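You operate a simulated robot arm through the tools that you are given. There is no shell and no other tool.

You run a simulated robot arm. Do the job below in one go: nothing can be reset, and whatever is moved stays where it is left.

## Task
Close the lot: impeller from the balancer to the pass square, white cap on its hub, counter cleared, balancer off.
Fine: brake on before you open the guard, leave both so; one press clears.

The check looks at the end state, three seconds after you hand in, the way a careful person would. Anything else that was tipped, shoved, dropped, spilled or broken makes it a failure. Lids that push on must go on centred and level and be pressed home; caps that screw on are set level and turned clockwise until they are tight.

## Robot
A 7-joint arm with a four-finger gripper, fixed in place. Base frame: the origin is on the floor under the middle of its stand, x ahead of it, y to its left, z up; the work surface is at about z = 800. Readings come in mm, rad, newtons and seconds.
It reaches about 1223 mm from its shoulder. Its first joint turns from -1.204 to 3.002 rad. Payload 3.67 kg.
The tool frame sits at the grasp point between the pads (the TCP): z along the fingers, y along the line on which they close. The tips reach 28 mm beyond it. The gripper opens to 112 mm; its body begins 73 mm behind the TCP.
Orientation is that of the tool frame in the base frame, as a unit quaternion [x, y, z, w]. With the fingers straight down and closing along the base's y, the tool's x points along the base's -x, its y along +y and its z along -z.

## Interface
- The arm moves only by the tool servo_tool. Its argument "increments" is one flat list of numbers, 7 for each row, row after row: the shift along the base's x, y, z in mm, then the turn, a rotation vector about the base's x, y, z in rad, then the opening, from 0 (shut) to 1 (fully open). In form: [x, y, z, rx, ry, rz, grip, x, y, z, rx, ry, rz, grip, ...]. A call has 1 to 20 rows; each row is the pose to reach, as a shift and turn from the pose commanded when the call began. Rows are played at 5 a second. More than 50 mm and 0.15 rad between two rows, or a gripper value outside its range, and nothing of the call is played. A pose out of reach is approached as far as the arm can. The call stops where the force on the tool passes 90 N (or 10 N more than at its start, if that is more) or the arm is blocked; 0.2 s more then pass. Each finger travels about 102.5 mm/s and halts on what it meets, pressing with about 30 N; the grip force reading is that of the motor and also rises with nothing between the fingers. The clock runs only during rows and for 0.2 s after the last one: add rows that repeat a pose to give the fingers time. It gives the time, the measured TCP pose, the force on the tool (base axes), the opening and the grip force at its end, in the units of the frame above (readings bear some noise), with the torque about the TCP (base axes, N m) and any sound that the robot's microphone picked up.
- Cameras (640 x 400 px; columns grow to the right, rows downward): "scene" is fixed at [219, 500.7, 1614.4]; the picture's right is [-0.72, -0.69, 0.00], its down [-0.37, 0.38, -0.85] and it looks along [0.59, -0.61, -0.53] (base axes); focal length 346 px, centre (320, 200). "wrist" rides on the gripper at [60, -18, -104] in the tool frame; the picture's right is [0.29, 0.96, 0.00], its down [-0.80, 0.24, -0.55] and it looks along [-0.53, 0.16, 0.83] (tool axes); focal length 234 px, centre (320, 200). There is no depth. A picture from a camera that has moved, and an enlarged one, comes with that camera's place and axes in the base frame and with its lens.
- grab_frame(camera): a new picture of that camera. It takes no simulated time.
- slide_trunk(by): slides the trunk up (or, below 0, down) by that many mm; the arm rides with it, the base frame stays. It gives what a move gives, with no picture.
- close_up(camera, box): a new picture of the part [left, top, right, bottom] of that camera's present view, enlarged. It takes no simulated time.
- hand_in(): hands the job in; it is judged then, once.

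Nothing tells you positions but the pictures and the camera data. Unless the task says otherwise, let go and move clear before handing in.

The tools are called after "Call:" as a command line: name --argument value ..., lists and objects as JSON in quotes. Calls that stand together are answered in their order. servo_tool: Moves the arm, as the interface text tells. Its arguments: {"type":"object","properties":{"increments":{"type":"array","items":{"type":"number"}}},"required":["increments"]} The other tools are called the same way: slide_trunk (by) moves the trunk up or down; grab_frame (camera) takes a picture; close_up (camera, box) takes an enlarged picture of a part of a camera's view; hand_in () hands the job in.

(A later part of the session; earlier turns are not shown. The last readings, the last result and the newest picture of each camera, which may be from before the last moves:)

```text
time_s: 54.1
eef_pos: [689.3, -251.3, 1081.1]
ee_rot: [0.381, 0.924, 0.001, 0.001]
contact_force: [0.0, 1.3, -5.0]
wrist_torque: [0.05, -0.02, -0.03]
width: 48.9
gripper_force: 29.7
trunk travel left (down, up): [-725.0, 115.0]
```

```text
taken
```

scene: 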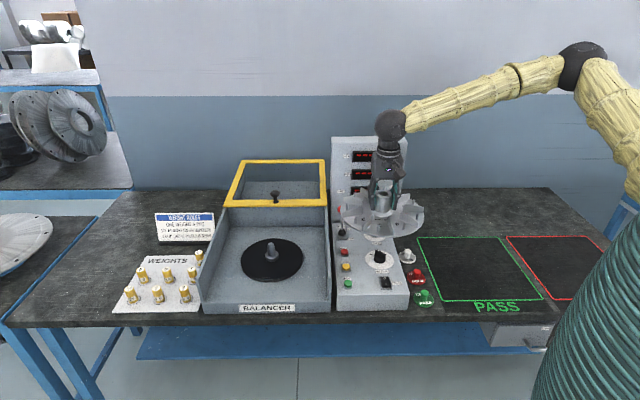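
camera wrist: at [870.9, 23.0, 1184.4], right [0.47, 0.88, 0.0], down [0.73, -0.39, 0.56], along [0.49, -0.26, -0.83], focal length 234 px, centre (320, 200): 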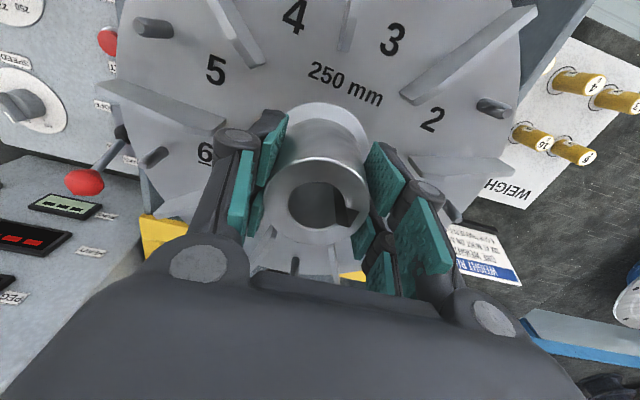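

Passing safely in front of the column. I'll carry on to above the PASS square, descending gently on the second half.

Call:
servo_tool --increments '[-12, -13, 0, 0, 0, 0, 0, -34, -36, 0, 0, 0, 0, 0, -57, -60, -5, 0, 0, 0, 0, -80, -85, -15, 0, 0, 0, 0, -103, -109, -25, 0, 0, 0, 0, -126, -134, -35, 0, 0, 0, 0, -149, -158, -45, 0, 0, 0, 0, -172, -182, -55, 0, 0, 0, 0, -195, -207, -65, 0, 0, 0, 0, -218, -231, -75, 0, 0, 0, 0, -234, -248, -80, 0, 0, 0, 0, -234, -248, -80, 0, 0, 0, 0]'

Call:
grab_frame --camera "scene"

Call:
grab_frame --camera "wrist"

```text
time_s: 56.7
eef_pos: [455.5, -501.7, 999.5]
ee_rot: [0.382, 0.924, -0.001, 0.001]
contact_force: [-0.4, -0.3, -5.0]
wrist_torque: [0.01, 0.0, 0.02]
width: 48.8
gripper_force: 30.0
trunk travel left (down, up): [-725.0, 115.0]
```

```text
taken
```

scene: 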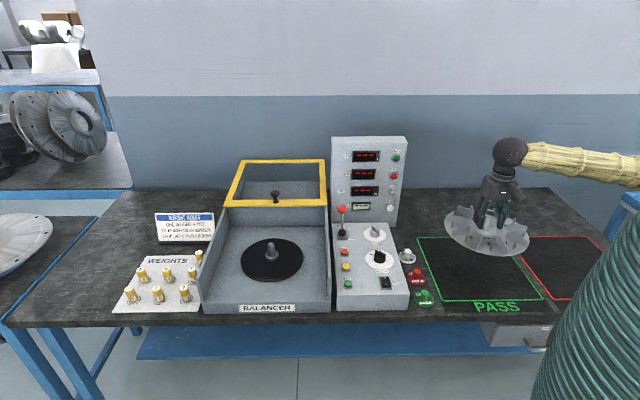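

```text
taken
camera wrist: at [401.5, -472.2, 1104.0], right [0.47, 0.88, 0.0], down [0.73, -0.39, 0.56], along [0.49, -0.26, -0.83], focal length 234 px, centre (320, 200)
```

wrist: 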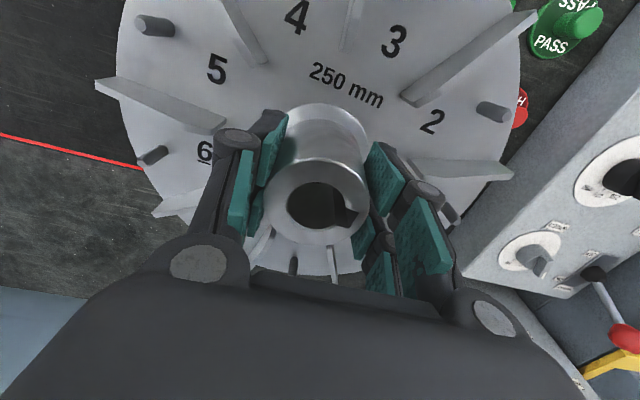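

The impeller is over the PASS square. I'll lower it most of the way and check its placement against the green lines.

Call:
servo_tool --increments '[0, 0, -20, 0, 0, 0, 0, 0, 0, -45, 0, 0, 0, 0, 0, 0, -70, 0, 0, 0, 0, 0, 0, -92, 0, 0, 0, 0, 0, 0, -108, 0, 0, 0, 0, 0, 0, -115, 0, 0, 0, 0, 0, 0, -115, 0, 0, 0, 0]'

Call:
close_up --camera "scene" --box '[390, 180, 610, 320]'

Call:
grab_frame --camera "wrist"

```text
time_s: 58.3
eef_pos: [456.8, -500.4, 884.6]
ee_rot: [0.382, 0.924, 0.0, 0.0]
contact_force: [0.2, 0.0, -5.5]
wrist_torque: [0.03, 0.0, 0.02]
width: 49.0
gripper_force: 29.5
trunk travel left (down, up): [-725.0, 115.0]
```

```text
2.86 times, centred on (500, 250) of scene
camera zoom: at [219.0, 500.7, 1614.4], right [-0.72, -0.69, 0.0], down [-0.37, 0.38, -0.85], along [0.59, -0.61, -0.53], focal length 988 px, centre (-194, 57)
```

zoom: 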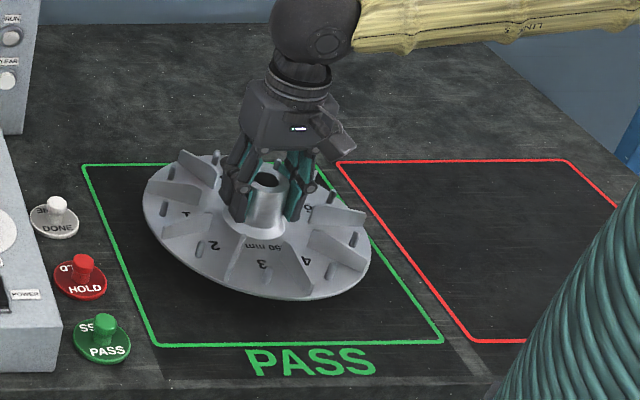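

```text
taken
camera wrist: at [401.6, -471.3, 988.9], right [0.47, 0.88, 0.0], down [0.73, -0.39, 0.56], along [0.49, -0.26, -0.83], focal length 234 px, centre (320, 200)
```

wrist: 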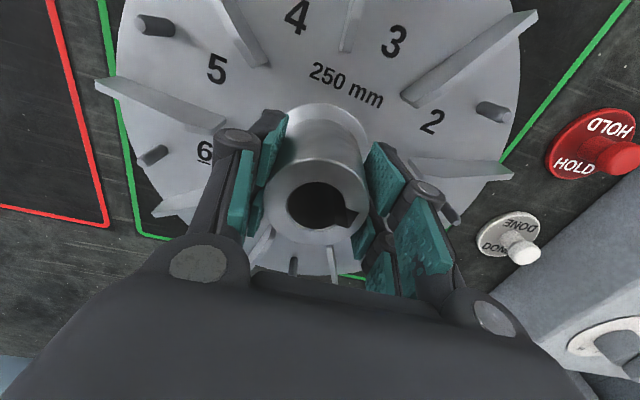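

The disc is level and over the middle of the square. I'll lower slowly to touch down.

Call:
servo_tool --increments '[0, 0, -4, 0, 0, 0, 0, 0, 0, -8, 0, 0, 0, 0, 0, 0, -12, 0, 0, 0, 0, 0, 0, -15, 0, 0, 0, 0, 0, 0, -18, 0, 0, 0, 0]'

Call:
close_up --camera "scene" --box '[400, 190, 580, 320]'

```text
time_s: 59.5
eef_pos: [456.8, -500.6, 866.6]
ee_rot: [0.381, 0.924, 0.0, 0.001]
contact_force: [-0.7, 0.2, -4.8]
wrist_torque: [-0.03, -0.01, 0.01]
width: 48.6
gripper_force: 30.2
trunk travel left (down, up): [-725.0, 115.0]
```

```text
3.08 times, centred on (490, 255) of scene
camera zoom: at [219.0, 500.7, 1614.4], right [-0.72, -0.69, 0.0], down [-0.37, 0.38, -0.85], along [0.59, -0.61, -0.53], focal length 1064 px, centre (-203, 31)
```

zoom: 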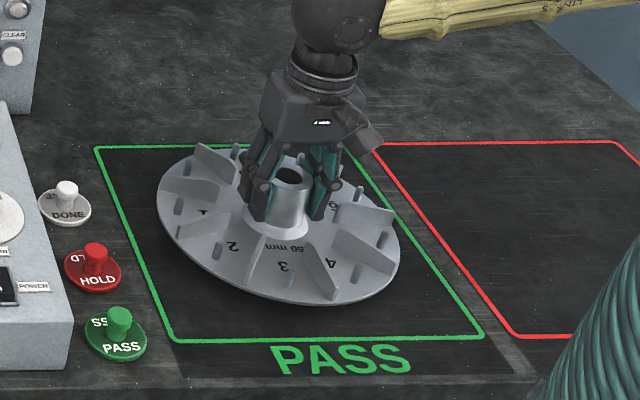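

Nearly down; I'll continue in small steps, watching for the weight to come off.

Call:
servo_tool --increments '[0, 0, -2, 0, 0, 0, 0, 0, 0, -4, 0, 0, 0, 0, 0, 0, -6, 0, 0, 0, 0, 0, 0, -8, 0, 0, 0, 0]'

Call:
close_up --camera "scene" --box '[400, 190, 580, 320]'

```text
time_s: 60.5
eef_pos: [457.6, -502.0, 857.7]
ee_rot: [0.382, 0.924, 0.0, 0.0]
contact_force: [-0.2, -0.5, -5.5]
wrist_torque: [-0.01, 0.02, 0.02]
width: 48.7
gripper_force: 30.2
trunk travel left (down, up): [-725.0, 115.0]
```

```text
3.08 times, centred on (490, 255) of scene
camera zoom: at [219.0, 500.7, 1614.4], right [-0.72, -0.69, 0.0], down [-0.37, 0.38, -0.85], along [0.59, -0.61, -0.53], focal length 1064 px, centre (-203, 31)
```

zoom: 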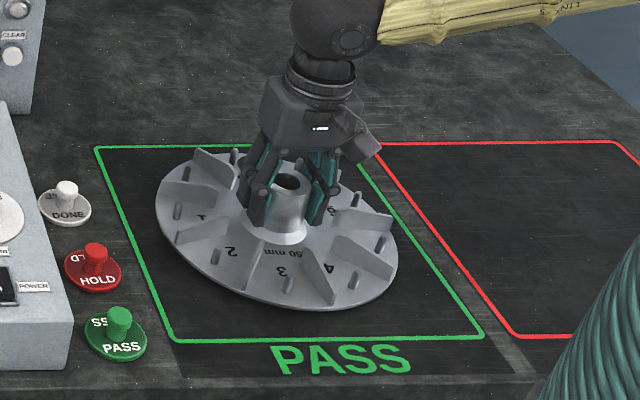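

Still carrying the full weight. I'll continue in finer steps.

Call:
servo_tool --increments '[0, 0, -1.5, 0, 0, 0, 0, 0, 0, -3, 0, 0, 0, 0, 0, 0, -4.5, 0, 0, 0, 0]'

Call:
servo_tool --increments '[0, 0, -1, 0, 0, 0, 0, 0, 0, -2, 0, 0, 0, 0]'

```text
time_s: 61.3
eef_pos: [457.0, -501.0, 853.6]
ee_rot: [0.382, 0.924, -0.001, 0.001]
contact_force: [0.2, 0.2, -5.8]
wrist_torque: [-0.01, -0.03, -0.02]
width: 48.8
gripper_force: 29.8
trunk travel left (down, up): [-725.0, 115.0]
```

```text
time_s: 61.9
eef_pos: [456.6, -501.6, 852.5]
ee_rot: [0.382, 0.924, -0.001, 0.002]
contact_force: [0.2, 0.1, -5.2]
wrist_torque: [0.01, -0.03, 0.0]
width: 48.9
gripper_force: 30.0
trunk travel left (down, up): [-725.0, 115.0]
```

Still hanging on the gripper. I'll keep lowering by a millimetre at a time.

Call:
servo_tool --increments '[0, 0, -1, 0, 0, 0, 0, 0, 0, -2, 0, 0, 0, 0]'

Call:
servo_tool --increments '[0, 0, -1, 0, 0, 0, 0, 0, 0, -2, 0, 0, 0, 0]'

Call:
close_up --camera "scene" --box '[400, 190, 580, 320]'

```text
time_s: 62.5
eef_pos: [456.3, -502.6, 850.9]
ee_rot: [0.381, 0.924, 0.0, 0.001]
contact_force: [-0.1, -0.7, 0.4]
wrist_torque: [-0.14, 0.7, 0.05]
width: 48.8
gripper_force: 30.1
trunk travel left (down, up): [-725.0, 115.0]
```

```text
time_s: 63.1
eef_pos: [457.5, -501.2, 850.6]
ee_rot: [0.383, 0.924, -0.001, 0.003]
contact_force: [-1.7, -11.1, 22.7]
wrist_torque: [-0.42, 0.05, 0.06]
width: 49.0
gripper_force: 30.5
trunk travel left (down, up): [-725.0, 115.0]
```

```text
3.08 times, centred on (490, 255) of scene
camera zoom: at [219.0, 500.7, 1614.4], right [-0.72, -0.69, 0.0], down [-0.37, 0.38, -0.85], along [0.59, -0.61, -0.53], focal length 1064 px, centre (-203, 31)
```

zoom: 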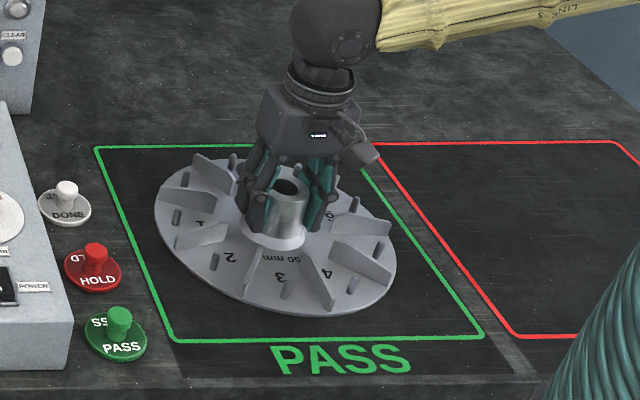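

The disc is down on the table. I'll ease off the press, open the fingers just enough to free the hub, and rise straight up.

Call:
servo_tool --increments '[0, 0, 1, 0, 0, 0, 0, 0, 0, 1.5, 0, 0, 0, 0, 0, 0, 1.5, 0, 0, 0, 0.3, 0, 0, 1.5, 0, 0, 0, 0.45, 0, 0, 1.5, 0, 0, 0, 0.53, 0, 0, 1.5, 0, 0, 0, 0.56, 0, 0, 1.5, 0, 0, 0, 0.56]'

Call:
close_up --camera "wrist" --box '[210, 100, 430, 280]'

Call:
close_up --camera "scene" --box '[400, 190, 580, 320]'

```text
time_s: 64.7
eef_pos: [456.4, -500.9, 850.1]
ee_rot: [0.381, 0.925, -0.001, 0.001]
contact_force: [1.0, 0.2, 0.4]
wrist_torque: [-0.01, 0.01, 0.02]
width: 62.7
gripper_force: 0.0
trunk travel left (down, up): [-725.0, 115.0]
```

```text
2.22 times, centred on (320, 190) of wrist
camera zoom: at [401.5, -471.1, 954.2], right [0.47, 0.88, 0.0], down [0.73, -0.39, 0.56], along [0.49, -0.26, -0.83], focal length 520 px, centre (320, 222)
```

zoom: 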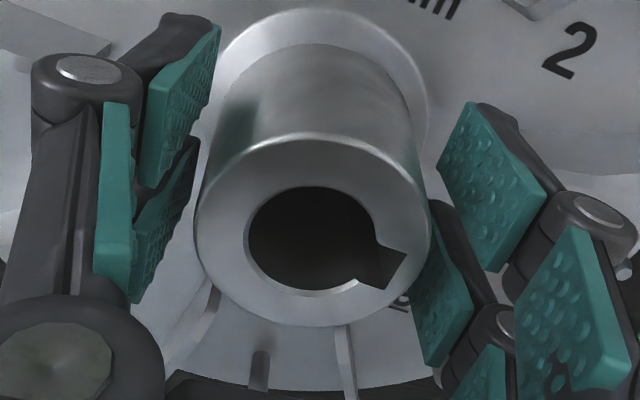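

```text
3.08 times, centred on (490, 255) of scene
camera zoom: at [219.0, 500.7, 1614.4], right [-0.72, -0.69, 0.0], down [-0.37, 0.38, -0.85], along [0.59, -0.61, -0.53], focal length 1064 px, centre (-203, 31)
```

zoom: 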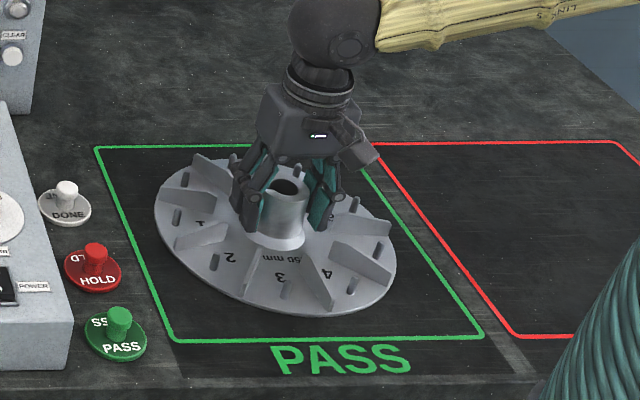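

Released cleanly, and the impeller sits flat inside the square. I'll rise straight up off the hub and move over toward the white DONE cap for a close look.

Call:
servo_tool --increments '[0, 0, 10, 0, 0, 0, 0.56, 0, 0, 30, 0, 0, 0, 0.56, 0, 0, 60, 0, 0, 0, 0.56, 0, 0, 100, 0, 0, 0, 0.56, 0, 0, 130, 0, 0, 0, 0.56, 35, 27, 130, 0, 0, 0, 0.56, 70, 54, 130, 0, 0, 0, 0.56, 105, 81, 130, 0, 0, 0, 0.56, 140, 108, 120, 0, 0, 0, 0.56, 175, 134, 110, 0, 0, 0, 0.56, 175, 134, 100, 0, 0, 0, 0.56, 175, 134, 100, 0, 0, 0, 0.56]'

Call:
grab_frame --camera "wrist"

Call:
close_up --camera "wrist" --box '[220, 20, 420, 200]'

Call:
grab_frame --camera "scene"

Call:
close_up --camera "scene" --box '[400, 190, 580, 320]'

```text
time_s: 67.3
eef_pos: [632.0, -365.7, 949.5]
ee_rot: [0.38, 0.925, 0.0, 0.001]
contact_force: [0.1, 0.5, 0.3]
wrist_torque: [0.01, 0.01, 0.02]
width: 62.5
gripper_force: 0.1
trunk travel left (down, up): [-725.0, 115.0]
```

```text
taken
camera wrist: at [577.9, -336.3, 1053.7], right [0.47, 0.88, 0.0], down [0.73, -0.39, 0.56], along [0.49, -0.26, -0.83], focal length 234 px, centre (320, 200)
```

wrist: 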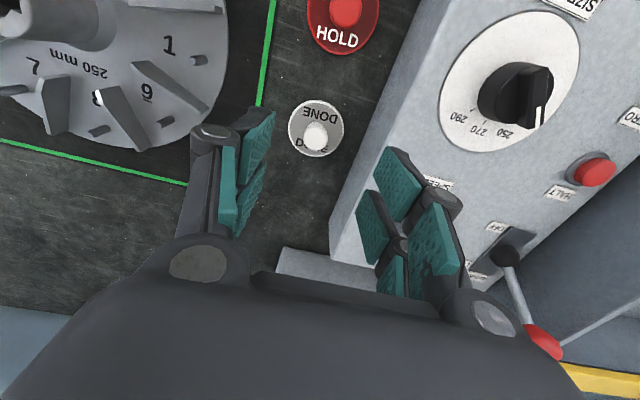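

```text
2.22 times, centred on (320, 110) of wrist
camera zoom: at [577.9, -336.3, 1053.7], right [0.47, 0.88, 0.0], down [0.73, -0.39, 0.56], along [0.49, -0.26, -0.83], focal length 520 px, centre (320, 400)
```

zoom: 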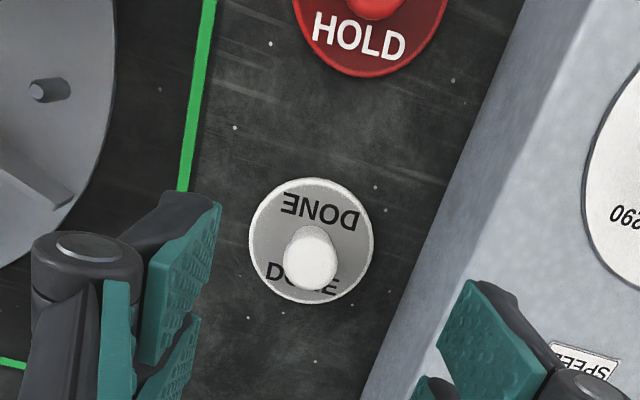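

```text
taken
```

scene: 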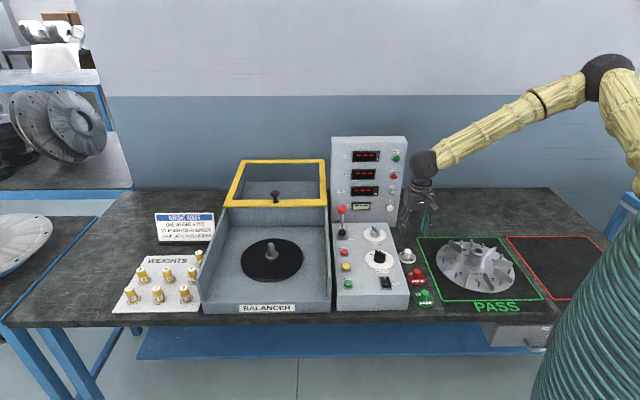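

```text
3.08 times, centred on (490, 255) of scene
camera zoom: at [219.0, 500.7, 1614.4], right [-0.72, -0.69, 0.0], down [-0.37, 0.38, -0.85], along [0.59, -0.61, -0.53], focal length 1064 px, centre (-203, 31)
```

zoom: 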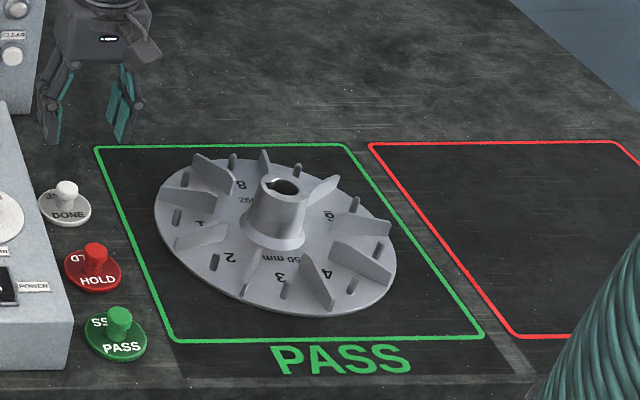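

The impeller is nicely placed inside the PASS square. The DONE cap is a disc about 58 mm wide with a knob; I'll zoom in to understand its shape.

Call:
close_up --camera "scene" --box '[398, 245, 422, 268]'

Call:
close_up --camera "scene" --box '[398, 262, 440, 312]'

Call:
close_up --camera "wrist" --box '[280, 85, 360, 165]'

```text
16.00 times, centred on (410, 256) of scene
camera zoom: at [219.0, 500.7, 1614.4], right [-0.72, -0.69, 0.0], down [-0.37, 0.38, -0.85], along [0.59, -0.61, -0.53], focal length 5531 px, centre (-1120, -704)
```

zoom: 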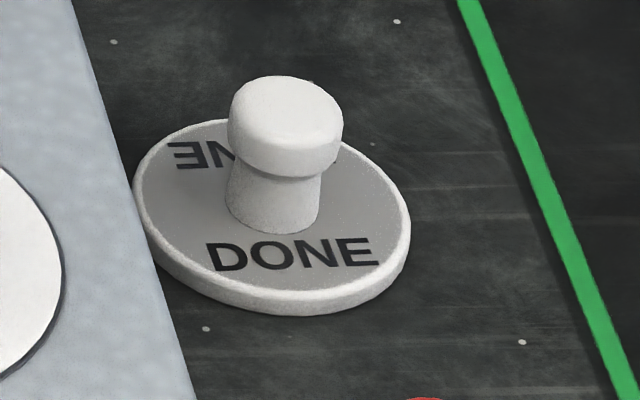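

```text
8.00 times, centred on (419, 287) of scene
camera zoom: at [219.0, 500.7, 1614.4], right [-0.72, -0.69, 0.0], down [-0.37, 0.38, -0.85], along [0.59, -0.61, -0.53], focal length 2766 px, centre (-472, -496)
```

zoom: 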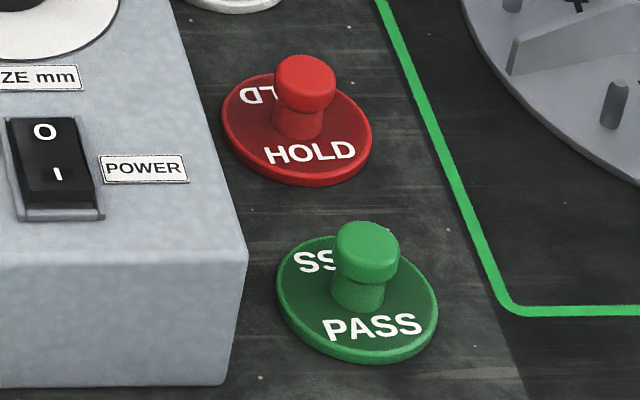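

```text
5.00 times, centred on (320, 125) of wrist
camera zoom: at [577.9, -336.3, 1053.7], right [0.47, 0.88, 0.0], down [0.73, -0.39, 0.56], along [0.49, -0.26, -0.83], focal length 1171 px, centre (320, 575)
```

zoom: 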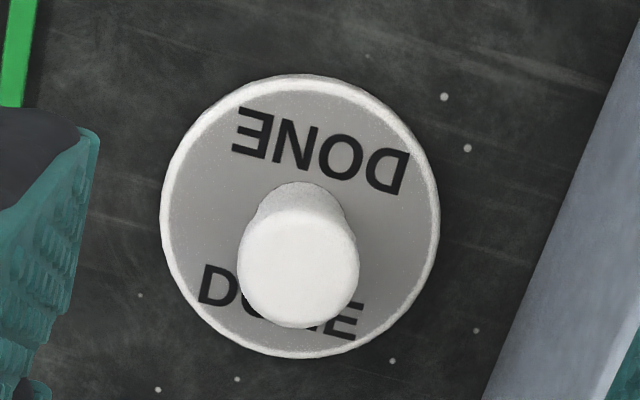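

The cap looks like a flat-bottomed push-on lid about 60 mm wide with a 24 mm knob, centred near (640,-374). I'll turn the tool 90° above it so the fingers close along the bench depth, away from the panel wall.

Call:
servo_tool --increments '[1, -1, 0, 0, 0, 0.1428, 0.56, 2, -2, 0, 0, 0, 0.2856, 0.56, 3, -2, 0, 0, 0, 0.4284, 0.56, 4, -3, 0, 0, 0, 0.5712, 0.56, 5, -4, 0, 0, 0, 0.714, 0.56, 6, -5, 0, 0, 0, 0.8568, 0.56, 7, -6, 0, 0, 0, 0.9996, 0.56, 8, -7, 0, 0, 0, 1.1424, 0.56, 8.8, -7.7, 0, 0, 0, 1.2852, 0.56, 8.8, -7.7, 0, 0, 0, 1.428, 0.56, 8.8, -7.7, 0, 0, 0, 1.5708, 0.56, 8.8, -7.7, 0, 0, 0, 1.5708, 0.56, 8.8, -7.7, 0, 0, 0, 1.5708, 0.56]'

Call:
grab_frame --camera "wrist"

Call:
close_up --camera "wrist" --box '[270, 75, 370, 165]'

```text
time_s: 70.1
eef_pos: [640.2, -374.4, 951.1]
ee_rot: [-0.339, 0.941, 0.001, 0.002]
contact_force: [0.2, 0.9, -0.5]
wrist_torque: [-0.01, -0.01, 0.01]
width: 62.8
gripper_force: 0.1
out of reach, approached as far as the arm can: row 11, 12, 13
trunk travel left (down, up): [-725.0, 115.0]
```

```text
taken
camera wrist: at [606.1, -426.8, 1055.2], right [-0.83, 0.55, 0.0], down [0.46, 0.69, 0.56], along [0.31, 0.46, -0.83], focal length 234 px, centre (320, 200)
```

wrist: 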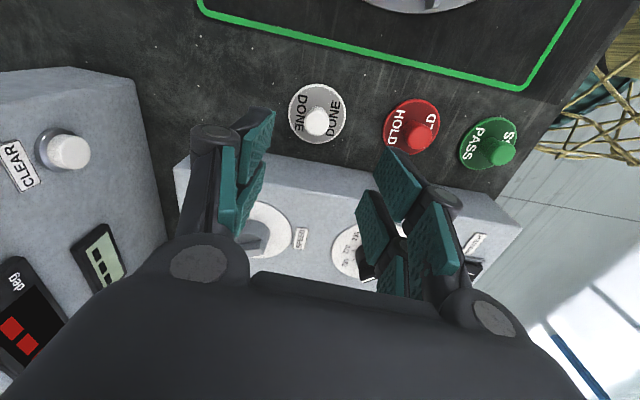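

```text
4.44 times, centred on (320, 120) of wrist
camera zoom: at [606.1, -426.8, 1055.2], right [-0.83, 0.55, 0.0], down [0.46, 0.69, 0.56], along [0.31, 0.46, -0.83], focal length 1041 px, centre (320, 556)
```

zoom: 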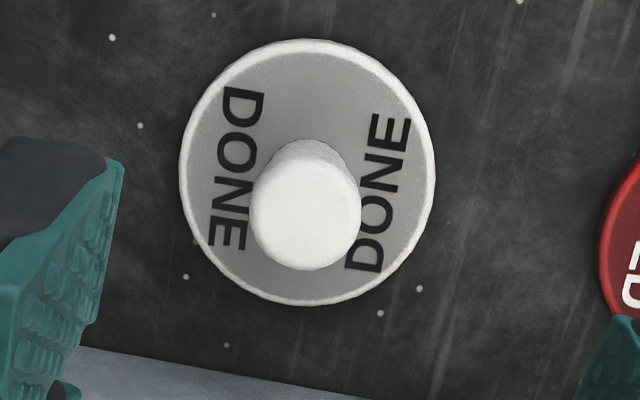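

The wrist joint stops at about 39.6° of yaw, which is good enough. Combining both views puts the cap centre at (641.6,-376.0); I'll centre on it, set the opening to about 45 mm and descend partway.

Call:
servo_tool --increments '[0.8, -1, -10, 0, 0, -0.11, 0.4, 1.6, -2, -30, 0, 0, -0.11, 0.4, 1.6, -2, -60, 0, 0, -0.11, 0.4, 1.6, -2, -60, 0, 0, -0.11, 0.4]'

Call:
grab_frame --camera "wrist"

Call:
close_up --camera "wrist" --box '[230, 80, 410, 240]'

Call:
close_up --camera "scene" --box '[370, 200, 450, 290]'

```text
time_s: 71.1
eef_pos: [641.5, -375.6, 890.9]
ee_rot: [-0.287, 0.958, 0.0, 0.002]
contact_force: [0.4, -0.2, -0.2]
wrist_torque: [-0.02, 0.0, -0.04]
width: 44.6
gripper_force: 0.1
trunk travel left (down, up): [-725.0, 115.0]
```

```text
taken
camera wrist: at [601.7, -424.0, 995.6], right [-0.77, 0.64, 0.0], down [0.53, 0.64, 0.56], along [0.36, 0.43, -0.83], focal length 234 px, centre (320, 200)
```

wrist: 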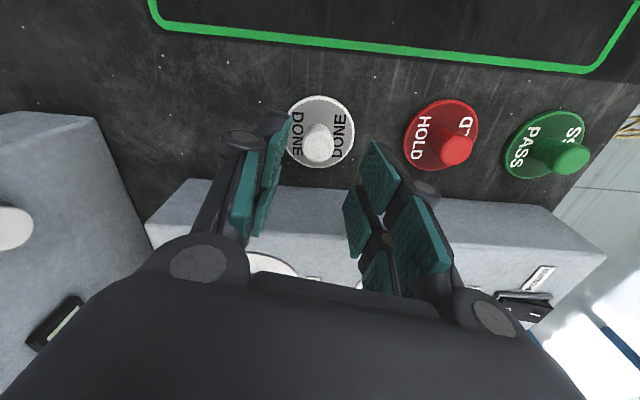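

```text
2.50 times, centred on (320, 160) of wrist
camera zoom: at [601.7, -424.0, 995.6], right [-0.77, 0.64, 0.0], down [0.53, 0.64, 0.56], along [0.36, 0.43, -0.83], focal length 585 px, centre (320, 300)
```

zoom: 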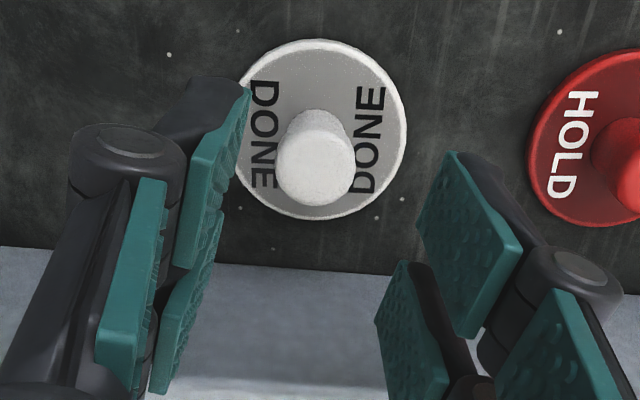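

```text
4.44 times, centred on (410, 245) of scene
camera zoom: at [219.0, 500.7, 1614.4], right [-0.72, -0.69, 0.0], down [-0.37, 0.38, -0.85], along [0.59, -0.61, -0.53], focal length 1536 px, centre (-80, 0)
```

zoom: 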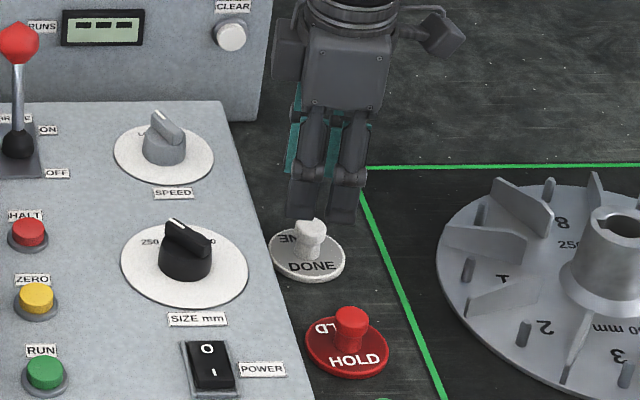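

Centred on the knob to within about half a millimetre. I'll descend so the tips stop a few millimetres above the cap's disc.

Call:
servo_tool --increments '[0, 0, -15, 0, 0, 0, 0.4, 0, 0, -30, 0, 0, 0, 0.4, 0, 0, -42, 0, 0, 0, 0.4, 0, 0, -48, 0, 0, 0, 0.4, 0, 0, -51, 0, 0, 0, 0.4]'

Call:
close_up --camera "wrist" --box '[230, 100, 410, 260]'

Call:
close_up --camera "scene" --box '[385, 225, 435, 285]'

```text
time_s: 72.3
eef_pos: [642.1, -376.0, 839.0]
ee_rot: [-0.286, 0.958, 0.001, 0.002]
contact_force: [-0.7, 1.0, -0.1]
wrist_torque: [-0.01, -0.01, -0.03]
width: 44.9
gripper_force: 0.1
trunk travel left (down, up): [-725.0, 115.0]
```

```text
2.50 times, centred on (320, 180) of wrist
camera zoom: at [602.2, -424.8, 943.5], right [-0.77, 0.64, 0.0], down [0.53, 0.64, 0.56], along [0.36, 0.43, -0.83], focal length 585 px, centre (320, 250)
```

zoom: 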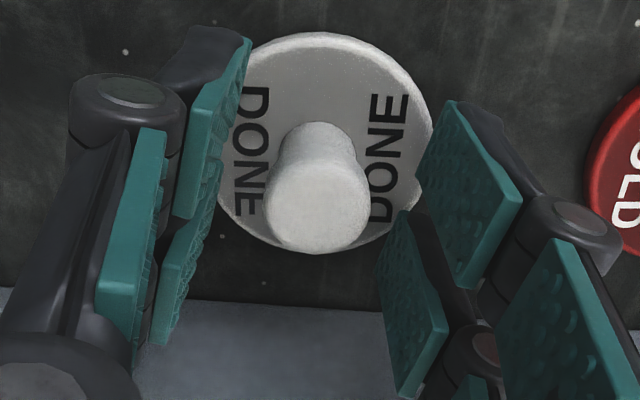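

```text
6.67 times, centred on (410, 255) of scene
camera zoom: at [219.0, 500.7, 1614.4], right [-0.72, -0.69, 0.0], down [-0.37, 0.38, -0.85], along [0.59, -0.61, -0.53], focal length 2305 px, centre (-280, -167)
```

zoom: 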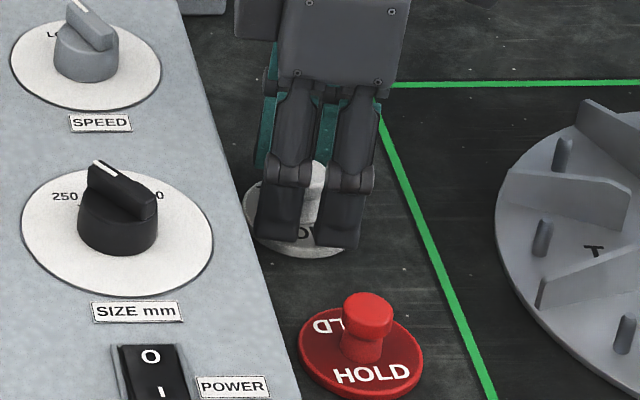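

The knob is centred between the pads with the tips just above the disc. Closing now.

Call:
servo_tool --increments '[0, 0, 0, 0, 0, 0, 0.3, 0, 0, 0, 0, 0, 0, 0.24, 0, 0, 0, 0, 0, 0, 0.15, 0, 0, 0, 0, 0, 0, 0, 0, 0, 0, 0, 0, 0, 0]'

Call:
close_up --camera "wrist" --box '[230, 100, 410, 260]'

Call:
close_up --camera "scene" --box '[385, 225, 435, 285]'

```text
time_s: 73.5
eef_pos: [642.2, -375.8, 838.8]
ee_rot: [-0.287, 0.958, 0.001, 0.002]
contact_force: [0.0, -0.9, 0.3]
wrist_torque: [-0.05, 0.01, -0.01]
width: 18.2
gripper_force: 29.6
trunk travel left (down, up): [-725.0, 115.0]
```

```text
2.50 times, centred on (320, 180) of wrist
camera zoom: at [602.1, -424.8, 943.5], right [-0.77, 0.64, 0.0], down [0.53, 0.64, 0.56], along [0.36, 0.43, -0.83], focal length 585 px, centre (320, 250)
```

zoom: 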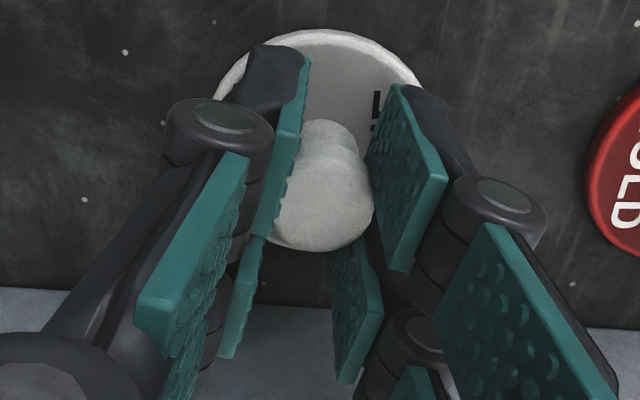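

```text
6.67 times, centred on (410, 255) of scene
camera zoom: at [219.0, 500.7, 1614.4], right [-0.72, -0.69, 0.0], down [-0.37, 0.38, -0.85], along [0.59, -0.61, -0.53], focal length 2305 px, centre (-280, -167)
```

zoom: 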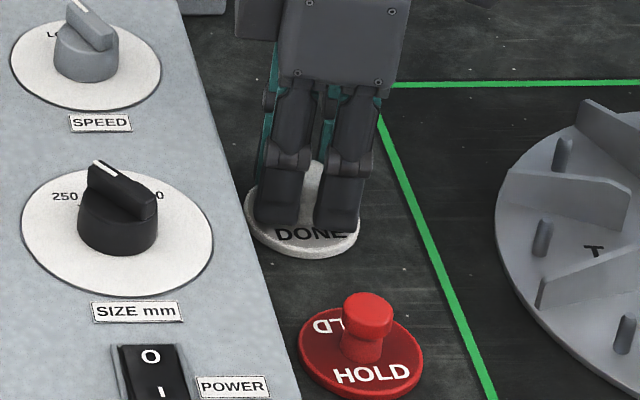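

The grip is firm at 18 mm, apparently around the knob's neck. I'll lift a little and check that the cap hangs level.

Call:
servo_tool --increments '[0, 0, 5, 0, 0, 0, 0, 0, 0, 15, 0, 0, 0, 0, 0, 0, 35, 0, 0, 0, 0, 0, 0, 60, 0, 0, 0, 0, 0, 0, 60, 0, 0, 0, 0]'

Call:
grab_frame --camera "wrist"

Call:
close_up --camera "wrist" --box '[230, 80, 410, 240]'

Call:
close_up --camera "scene" --box '[380, 200, 440, 270]'

```text
time_s: 74.7
eef_pos: [641.3, -376.3, 896.9]
ee_rot: [-0.286, 0.958, 0.0, 0.0]
contact_force: [0.3, 0.1, -0.3]
wrist_torque: [0.04, 0.03, 0.0]
width: 18.4
gripper_force: 29.8
trunk travel left (down, up): [-725.0, 115.0]
```

```text
taken
camera wrist: at [602.6, -424.7, 1002.6], right [-0.77, 0.64, 0.0], down [0.53, 0.64, 0.56], along [0.36, 0.43, -0.83], focal length 234 px, centre (320, 200)
```

wrist: 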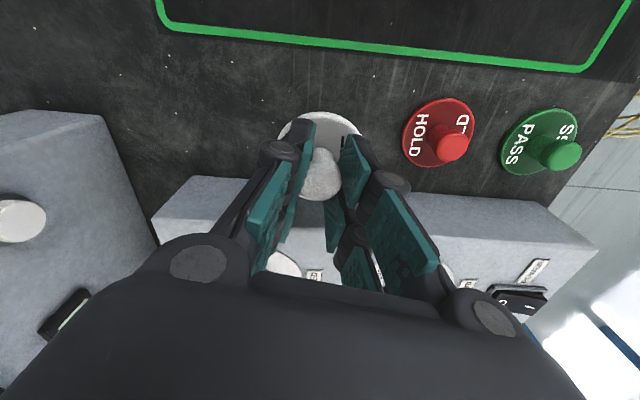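

```text
2.50 times, centred on (320, 160) of wrist
camera zoom: at [602.6, -424.7, 1002.6], right [-0.77, 0.64, 0.0], down [0.53, 0.64, 0.56], along [0.36, 0.43, -0.83], focal length 585 px, centre (320, 300)
```

zoom: 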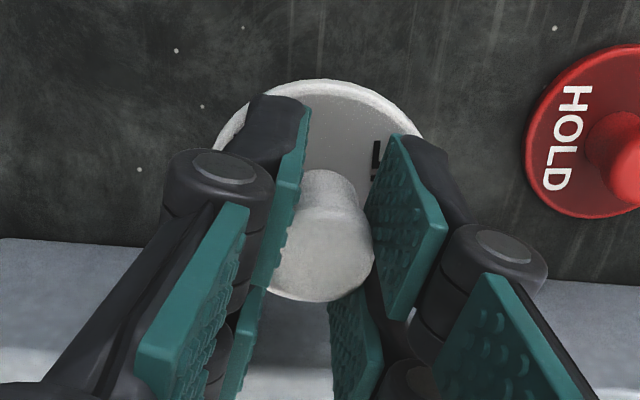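

```text
5.71 times, centred on (410, 235) of scene
camera zoom: at [219.0, 500.7, 1614.4], right [-0.72, -0.69, 0.0], down [-0.37, 0.38, -0.85], along [0.59, -0.61, -0.53], focal length 1976 px, centre (-194, 0)
```

zoom: 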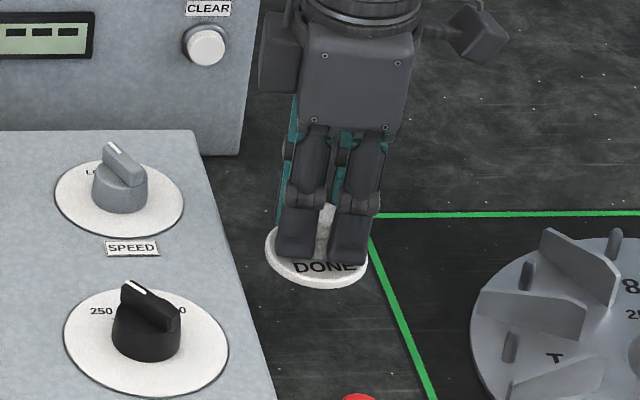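

The cap came up level with no slip. Next I raise it and place the wrist camera directly over the hub, which gives a height-independent fix on the hub centre.

Call:
servo_tool --increments '[0, 0, 25, 0, 0, 0, 0, 0, 0, 50, 0, 0, 0, 0, -35, -19, 50, 0, 0, 0, 0, -70, -38, 50, 0, 0, 0, 0, -105, -57, 50, 0, 0, 0, 0, -143.6, -78, 50, 0, 0, 0, 0, -143.6, -78, 50, 0, 0, 0, 0, -143.6, -78, 50, 0, 0, 0, 0]'

Call:
grab_frame --camera "wrist"

Call:
close_up --camera "wrist" --box '[260, 0, 400, 100]'

Call:
close_up --camera "scene" --box '[410, 180, 550, 310]'

```text
time_s: 76.5
eef_pos: [497.3, -452.8, 950.8]
ee_rot: [-0.288, 0.958, 0.0, 0.001]
contact_force: [0.2, -0.5, -0.2]
wrist_torque: [-0.03, -0.03, 0.02]
width: 18.2
gripper_force: 29.6
trunk travel left (down, up): [-725.0, 115.0]
```

```text
taken
camera wrist: at [457.3, -500.5, 1055.2], right [-0.77, 0.64, 0.0], down [0.53, 0.64, 0.56], along [0.36, 0.42, -0.83], focal length 234 px, centre (320, 200)
```

wrist: 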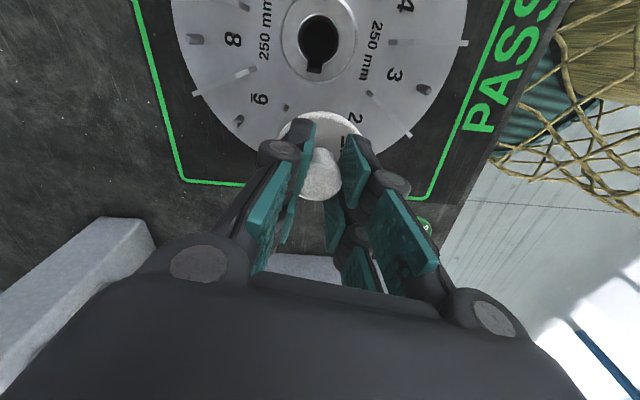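

```text
4.00 times, centred on (330, 50) of wrist
camera zoom: at [457.3, -500.5, 1055.2], right [-0.77, 0.64, 0.0], down [0.53, 0.64, 0.56], along [0.36, 0.42, -0.83], focal length 937 px, centre (280, 800)
```

zoom: 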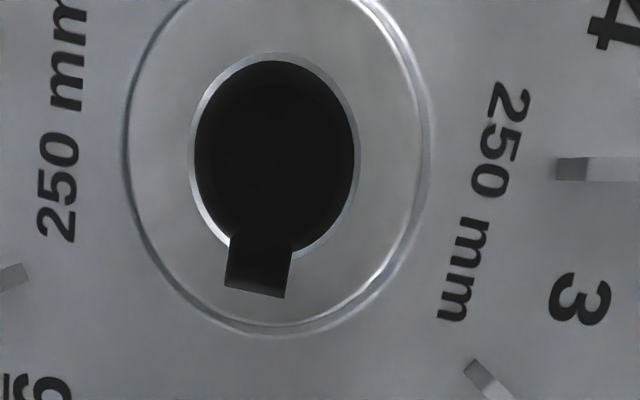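

```text
3.08 times, centred on (480, 245) of scene
camera zoom: at [219.0, 500.7, 1614.4], right [-0.72, -0.69, 0.0], down [-0.37, 0.38, -0.85], along [0.59, -0.61, -0.53], focal length 1064 px, centre (-172, 62)
```

zoom: 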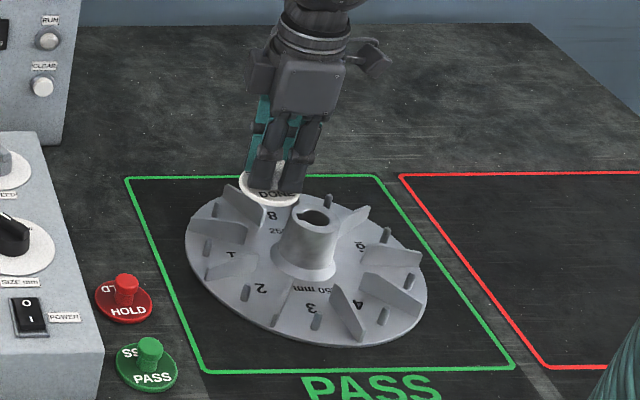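

From directly above, the bore is about 2–3 mm off the expected point. I'll take the same overhead view at the other yaw to cancel out camera mounting error.

Call:
servo_tool --increments '[1.4, -8, 0, 0, 0, -0.137, 0, 2.8, -16, 0, 0, 0, -0.274, 0, 4.3, -24, 0, 0, 0, -0.411, 0, 5.7, -32, 0, 0, 0, -0.548, 0, 7.1, -40, 0, 0, 0, -0.685, 0, 8.5, -48, 0, 0, 0, -0.822, 0, 10, -56, 0, 0, 0, -0.959, 0, 11.4, -64, 0, 0, 0, -1.096, 0, 12.8, -72, 0, 0, 0, -1.233, 0, 14.2, -80.1, 0, 0, 0, -1.3697, 0, 14.2, -80.1, 0, 0, 0, -1.3697, 0, 14.2, -80.1, 0, 0, 0, -1.3697, 0]'

Call:
grab_frame --camera "wrist"

Call:
close_up --camera "wrist" --box '[260, 0, 400, 100]'

Call:
close_up --camera "wrist" --box '[230, 80, 410, 240]'

```text
time_s: 79.1
eef_pos: [512.1, -534.2, 949.0]
ee_rot: [0.384, 0.923, 0.0, 0.002]
contact_force: [-0.3, -0.3, -0.9]
wrist_torque: [0.0, -0.03, 0.01]
width: 18.4
gripper_force: 30.0
trunk travel left (down, up): [-725.0, 115.0]
```

```text
taken
camera wrist: at [458.0, -504.5, 1053.0], right [0.48, 0.88, 0.0], down [0.73, -0.4, 0.56], along [0.49, -0.27, -0.83], focal length 234 px, centre (320, 200)
```

wrist: 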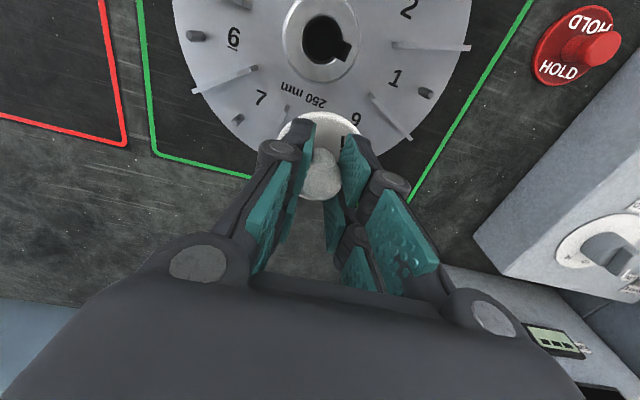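

```text
4.00 times, centred on (330, 50) of wrist
camera zoom: at [458.0, -504.5, 1053.0], right [0.48, 0.88, 0.0], down [0.73, -0.4, 0.56], along [0.49, -0.27, -0.83], focal length 937 px, centre (280, 800)
```

zoom: 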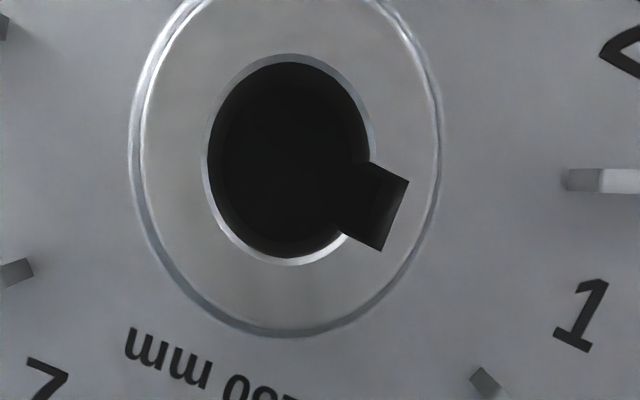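

```text
2.50 times, centred on (320, 160) of wrist
camera zoom: at [458.0, -504.5, 1053.0], right [0.48, 0.88, 0.0], down [0.73, -0.4, 0.56], along [0.49, -0.27, -0.83], focal length 585 px, centre (320, 300)
```

zoom: 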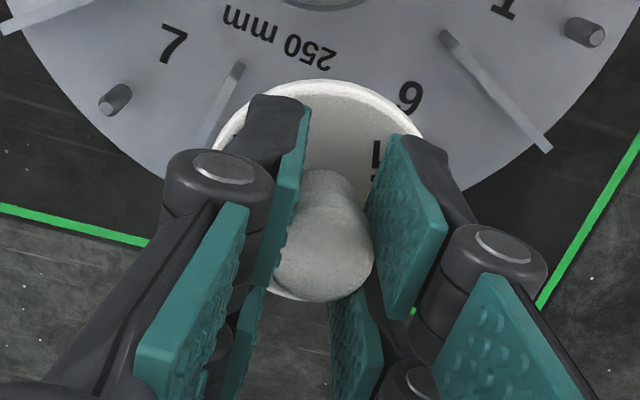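

Both overhead views agree on the hub centre at about (458.0,-502.7). I'll bring the cap over it, 20 mm above, and check the alignment in the scene view.

Call:
servo_tool --increments '[-20, 11, 0, 0, 0, 0, 0, -40, 23, 0, 0, 0, 0, 0, -54.2, 31.4, 0, 0, 0, 0, 0, -54.2, 31.4, -12, 0, 0, 0, 0, -54.2, 31.4, -24, 0, 0, 0, 0, -54.2, 31.4, -24, 0, 0, 0, 0, -54.2, 31.4, -24, 0, 0, 0, 0]'

Call:
close_up --camera "scene" --box '[445, 200, 505, 270]'

Call:
close_up --camera "wrist" --box '[230, 80, 410, 240]'

```text
time_s: 80.7
eef_pos: [458.3, -503.3, 924.6]
ee_rot: [0.383, 0.924, 0.0, 0.0]
contact_force: [0.1, 0.6, -0.5]
wrist_torque: [-0.01, 0.02, 0.0]
width: 18.3
gripper_force: 29.8
trunk travel left (down, up): [-725.0, 115.0]
```

```text
5.71 times, centred on (475, 235) of scene
camera zoom: at [219.0, 500.7, 1614.4], right [-0.72, -0.69, 0.0], down [-0.37, 0.38, -0.85], along [0.59, -0.61, -0.53], focal length 1976 px, centre (-566, 0)
```

zoom: 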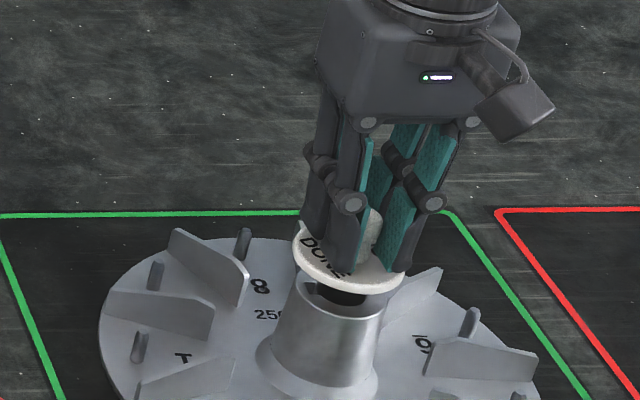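

```text
2.50 times, centred on (320, 160) of wrist
camera zoom: at [404.0, -473.8, 1029.0], right [0.48, 0.88, 0.0], down [0.73, -0.39, 0.56], along [0.49, -0.26, -0.83], focal length 585 px, centre (320, 300)
```

zoom: 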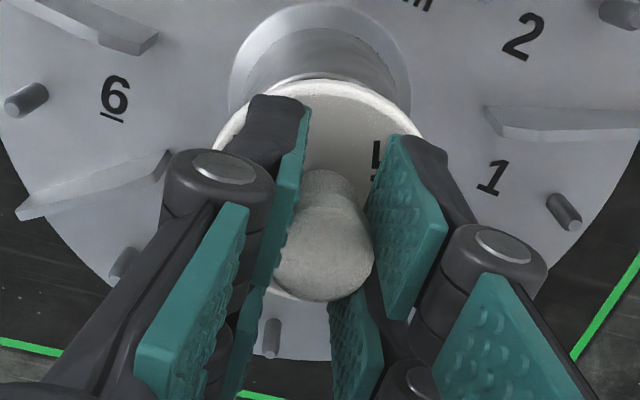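

I see something dark right under the cap; I'll zoom in to tell whether it's the bore or a plug on the cap.

Call:
close_up --camera "scene" --box '[462, 228, 498, 262]'

Call:
close_up --camera "scene" --box '[468, 236, 490, 258]'

```text
11.76 times, centred on (480, 245) of scene
camera zoom: at [219.0, 500.7, 1614.4], right [-0.72, -0.69, 0.0], down [-0.37, 0.38, -0.85], along [0.59, -0.61, -0.53], focal length 4067 px, centre (-1562, -329)
```

zoom: 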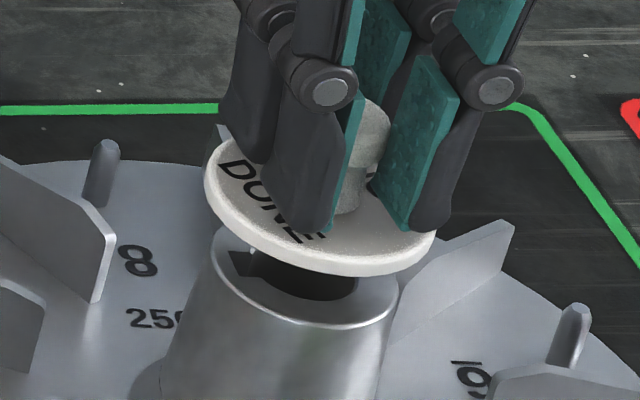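

```text
16.00 times, centred on (479, 247) of scene
camera zoom: at [219.0, 500.7, 1614.4], right [-0.72, -0.69, 0.0], down [-0.37, 0.38, -0.85], along [0.59, -0.61, -0.53], focal length 5531 px, centre (-2224, -552)
```

zoom: 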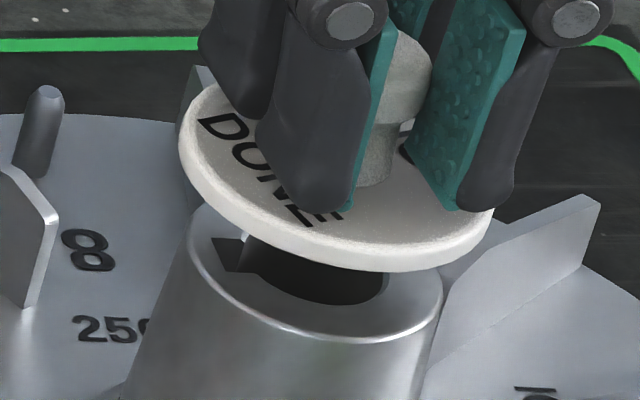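

The dark shape is just the hub's bore and keyway, and the cap has a flat underside rim. Alignment already looks within about 1 mm; I'll lower to a few millimetres above the hub and recheck.

Call:
servo_tool --increments '[0, 0, -5, 0, 0, 0, 0, 0, 0, -10, 0, 0, 0, 0, 0, 0, -14, 0, 0, 0, 0, 0, 0, -14, 0, 0, 0, 0, 0, 0, -14, 0, 0, 0, 0]'

Call:
close_up --camera "scene" --box '[466, 238, 490, 261]'

Call:
close_up --camera "wrist" --box '[230, 80, 410, 240]'

```text
time_s: 81.9
eef_pos: [457.4, -503.0, 910.8]
ee_rot: [0.383, 0.924, -0.001, 0.001]
contact_force: [-0.6, 0.2, -0.9]
wrist_torque: [0.01, 0.02, -0.01]
width: 18.1
gripper_force: 30.1
trunk travel left (down, up): [-725.0, 115.0]
```

```text
16.00 times, centred on (478, 250) of scene
camera zoom: at [219.0, 500.7, 1614.4], right [-0.72, -0.69, 0.0], down [-0.37, 0.38, -0.85], along [0.59, -0.61, -0.53], focal length 5531 px, centre (-2208, -592)
```

zoom: 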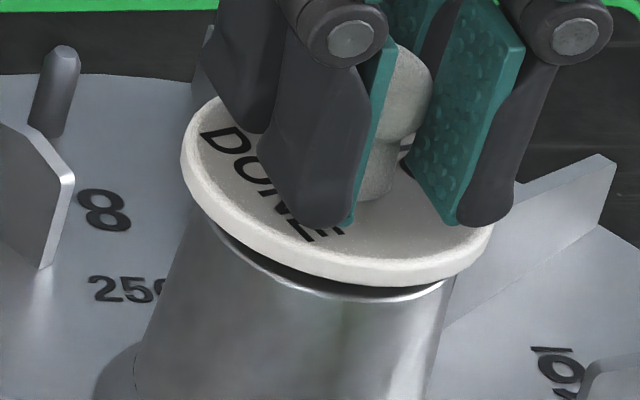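

```text
2.50 times, centred on (320, 160) of wrist
camera zoom: at [403.4, -473.1, 1015.3], right [0.48, 0.88, 0.0], down [0.73, -0.39, 0.56], along [0.49, -0.27, -0.83], focal length 585 px, centre (320, 300)
```

zoom: 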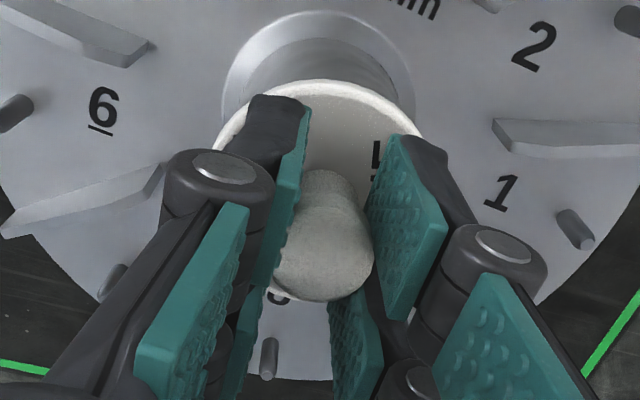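

Very close: laterally centred, but both cameras suggest the cap is about 1.5–2 mm too far back. I'll correct that and lower gently until it just touches the hub.

Call:
servo_tool --increments '[-1.2, 1.2, 0, 0, 0, 0, 0, -1.2, 1.2, -1.5, 0, 0, 0, 0, -1.2, 1.2, -3, 0, 0, 0, 0, -1.2, 1.2, -3, 0, 0, 0, 0]'

Call:
close_up --camera "scene" --box '[466, 238, 490, 261]'

Call:
close_up --camera "wrist" --box '[260, 80, 380, 160]'

```text
time_s: 82.9
eef_pos: [456.5, -502.6, 908.4]
ee_rot: [0.383, 0.924, 0.0, 0.0]
contact_force: [-0.2, 1.3, -0.7]
wrist_torque: [-0.01, 0.02, 0.0]
width: 18.1
gripper_force: 29.9
trunk travel left (down, up): [-725.0, 115.0]
```

```text
16.00 times, centred on (478, 250) of scene
camera zoom: at [219.0, 500.7, 1614.4], right [-0.72, -0.69, 0.0], down [-0.37, 0.38, -0.85], along [0.59, -0.61, -0.53], focal length 5531 px, centre (-2208, -592)
```

zoom: 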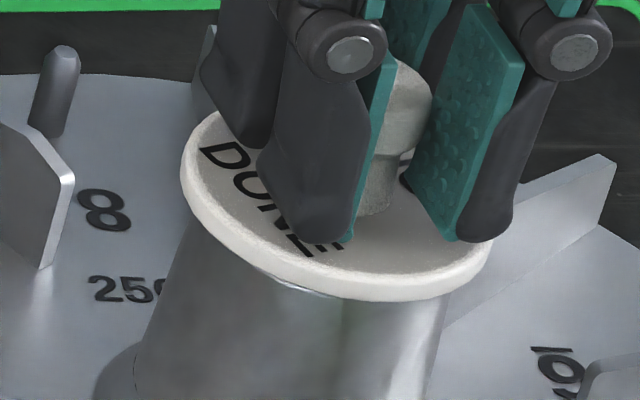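

```text
5.00 times, centred on (320, 120) of wrist
camera zoom: at [402.4, -472.1, 1012.5], right [0.48, 0.88, 0.0], down [0.73, -0.39, 0.56], along [0.49, -0.27, -0.83], focal length 1171 px, centre (320, 600)
```

zoom: 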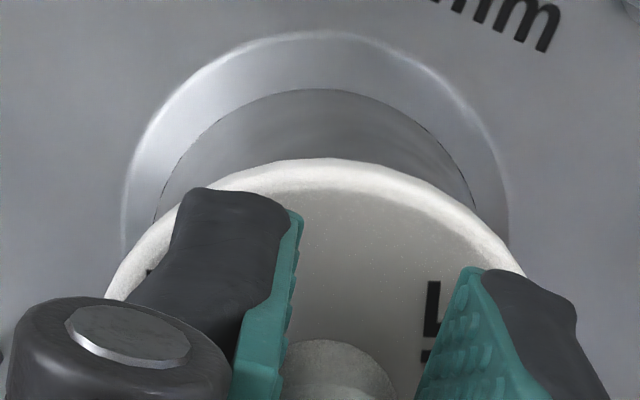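

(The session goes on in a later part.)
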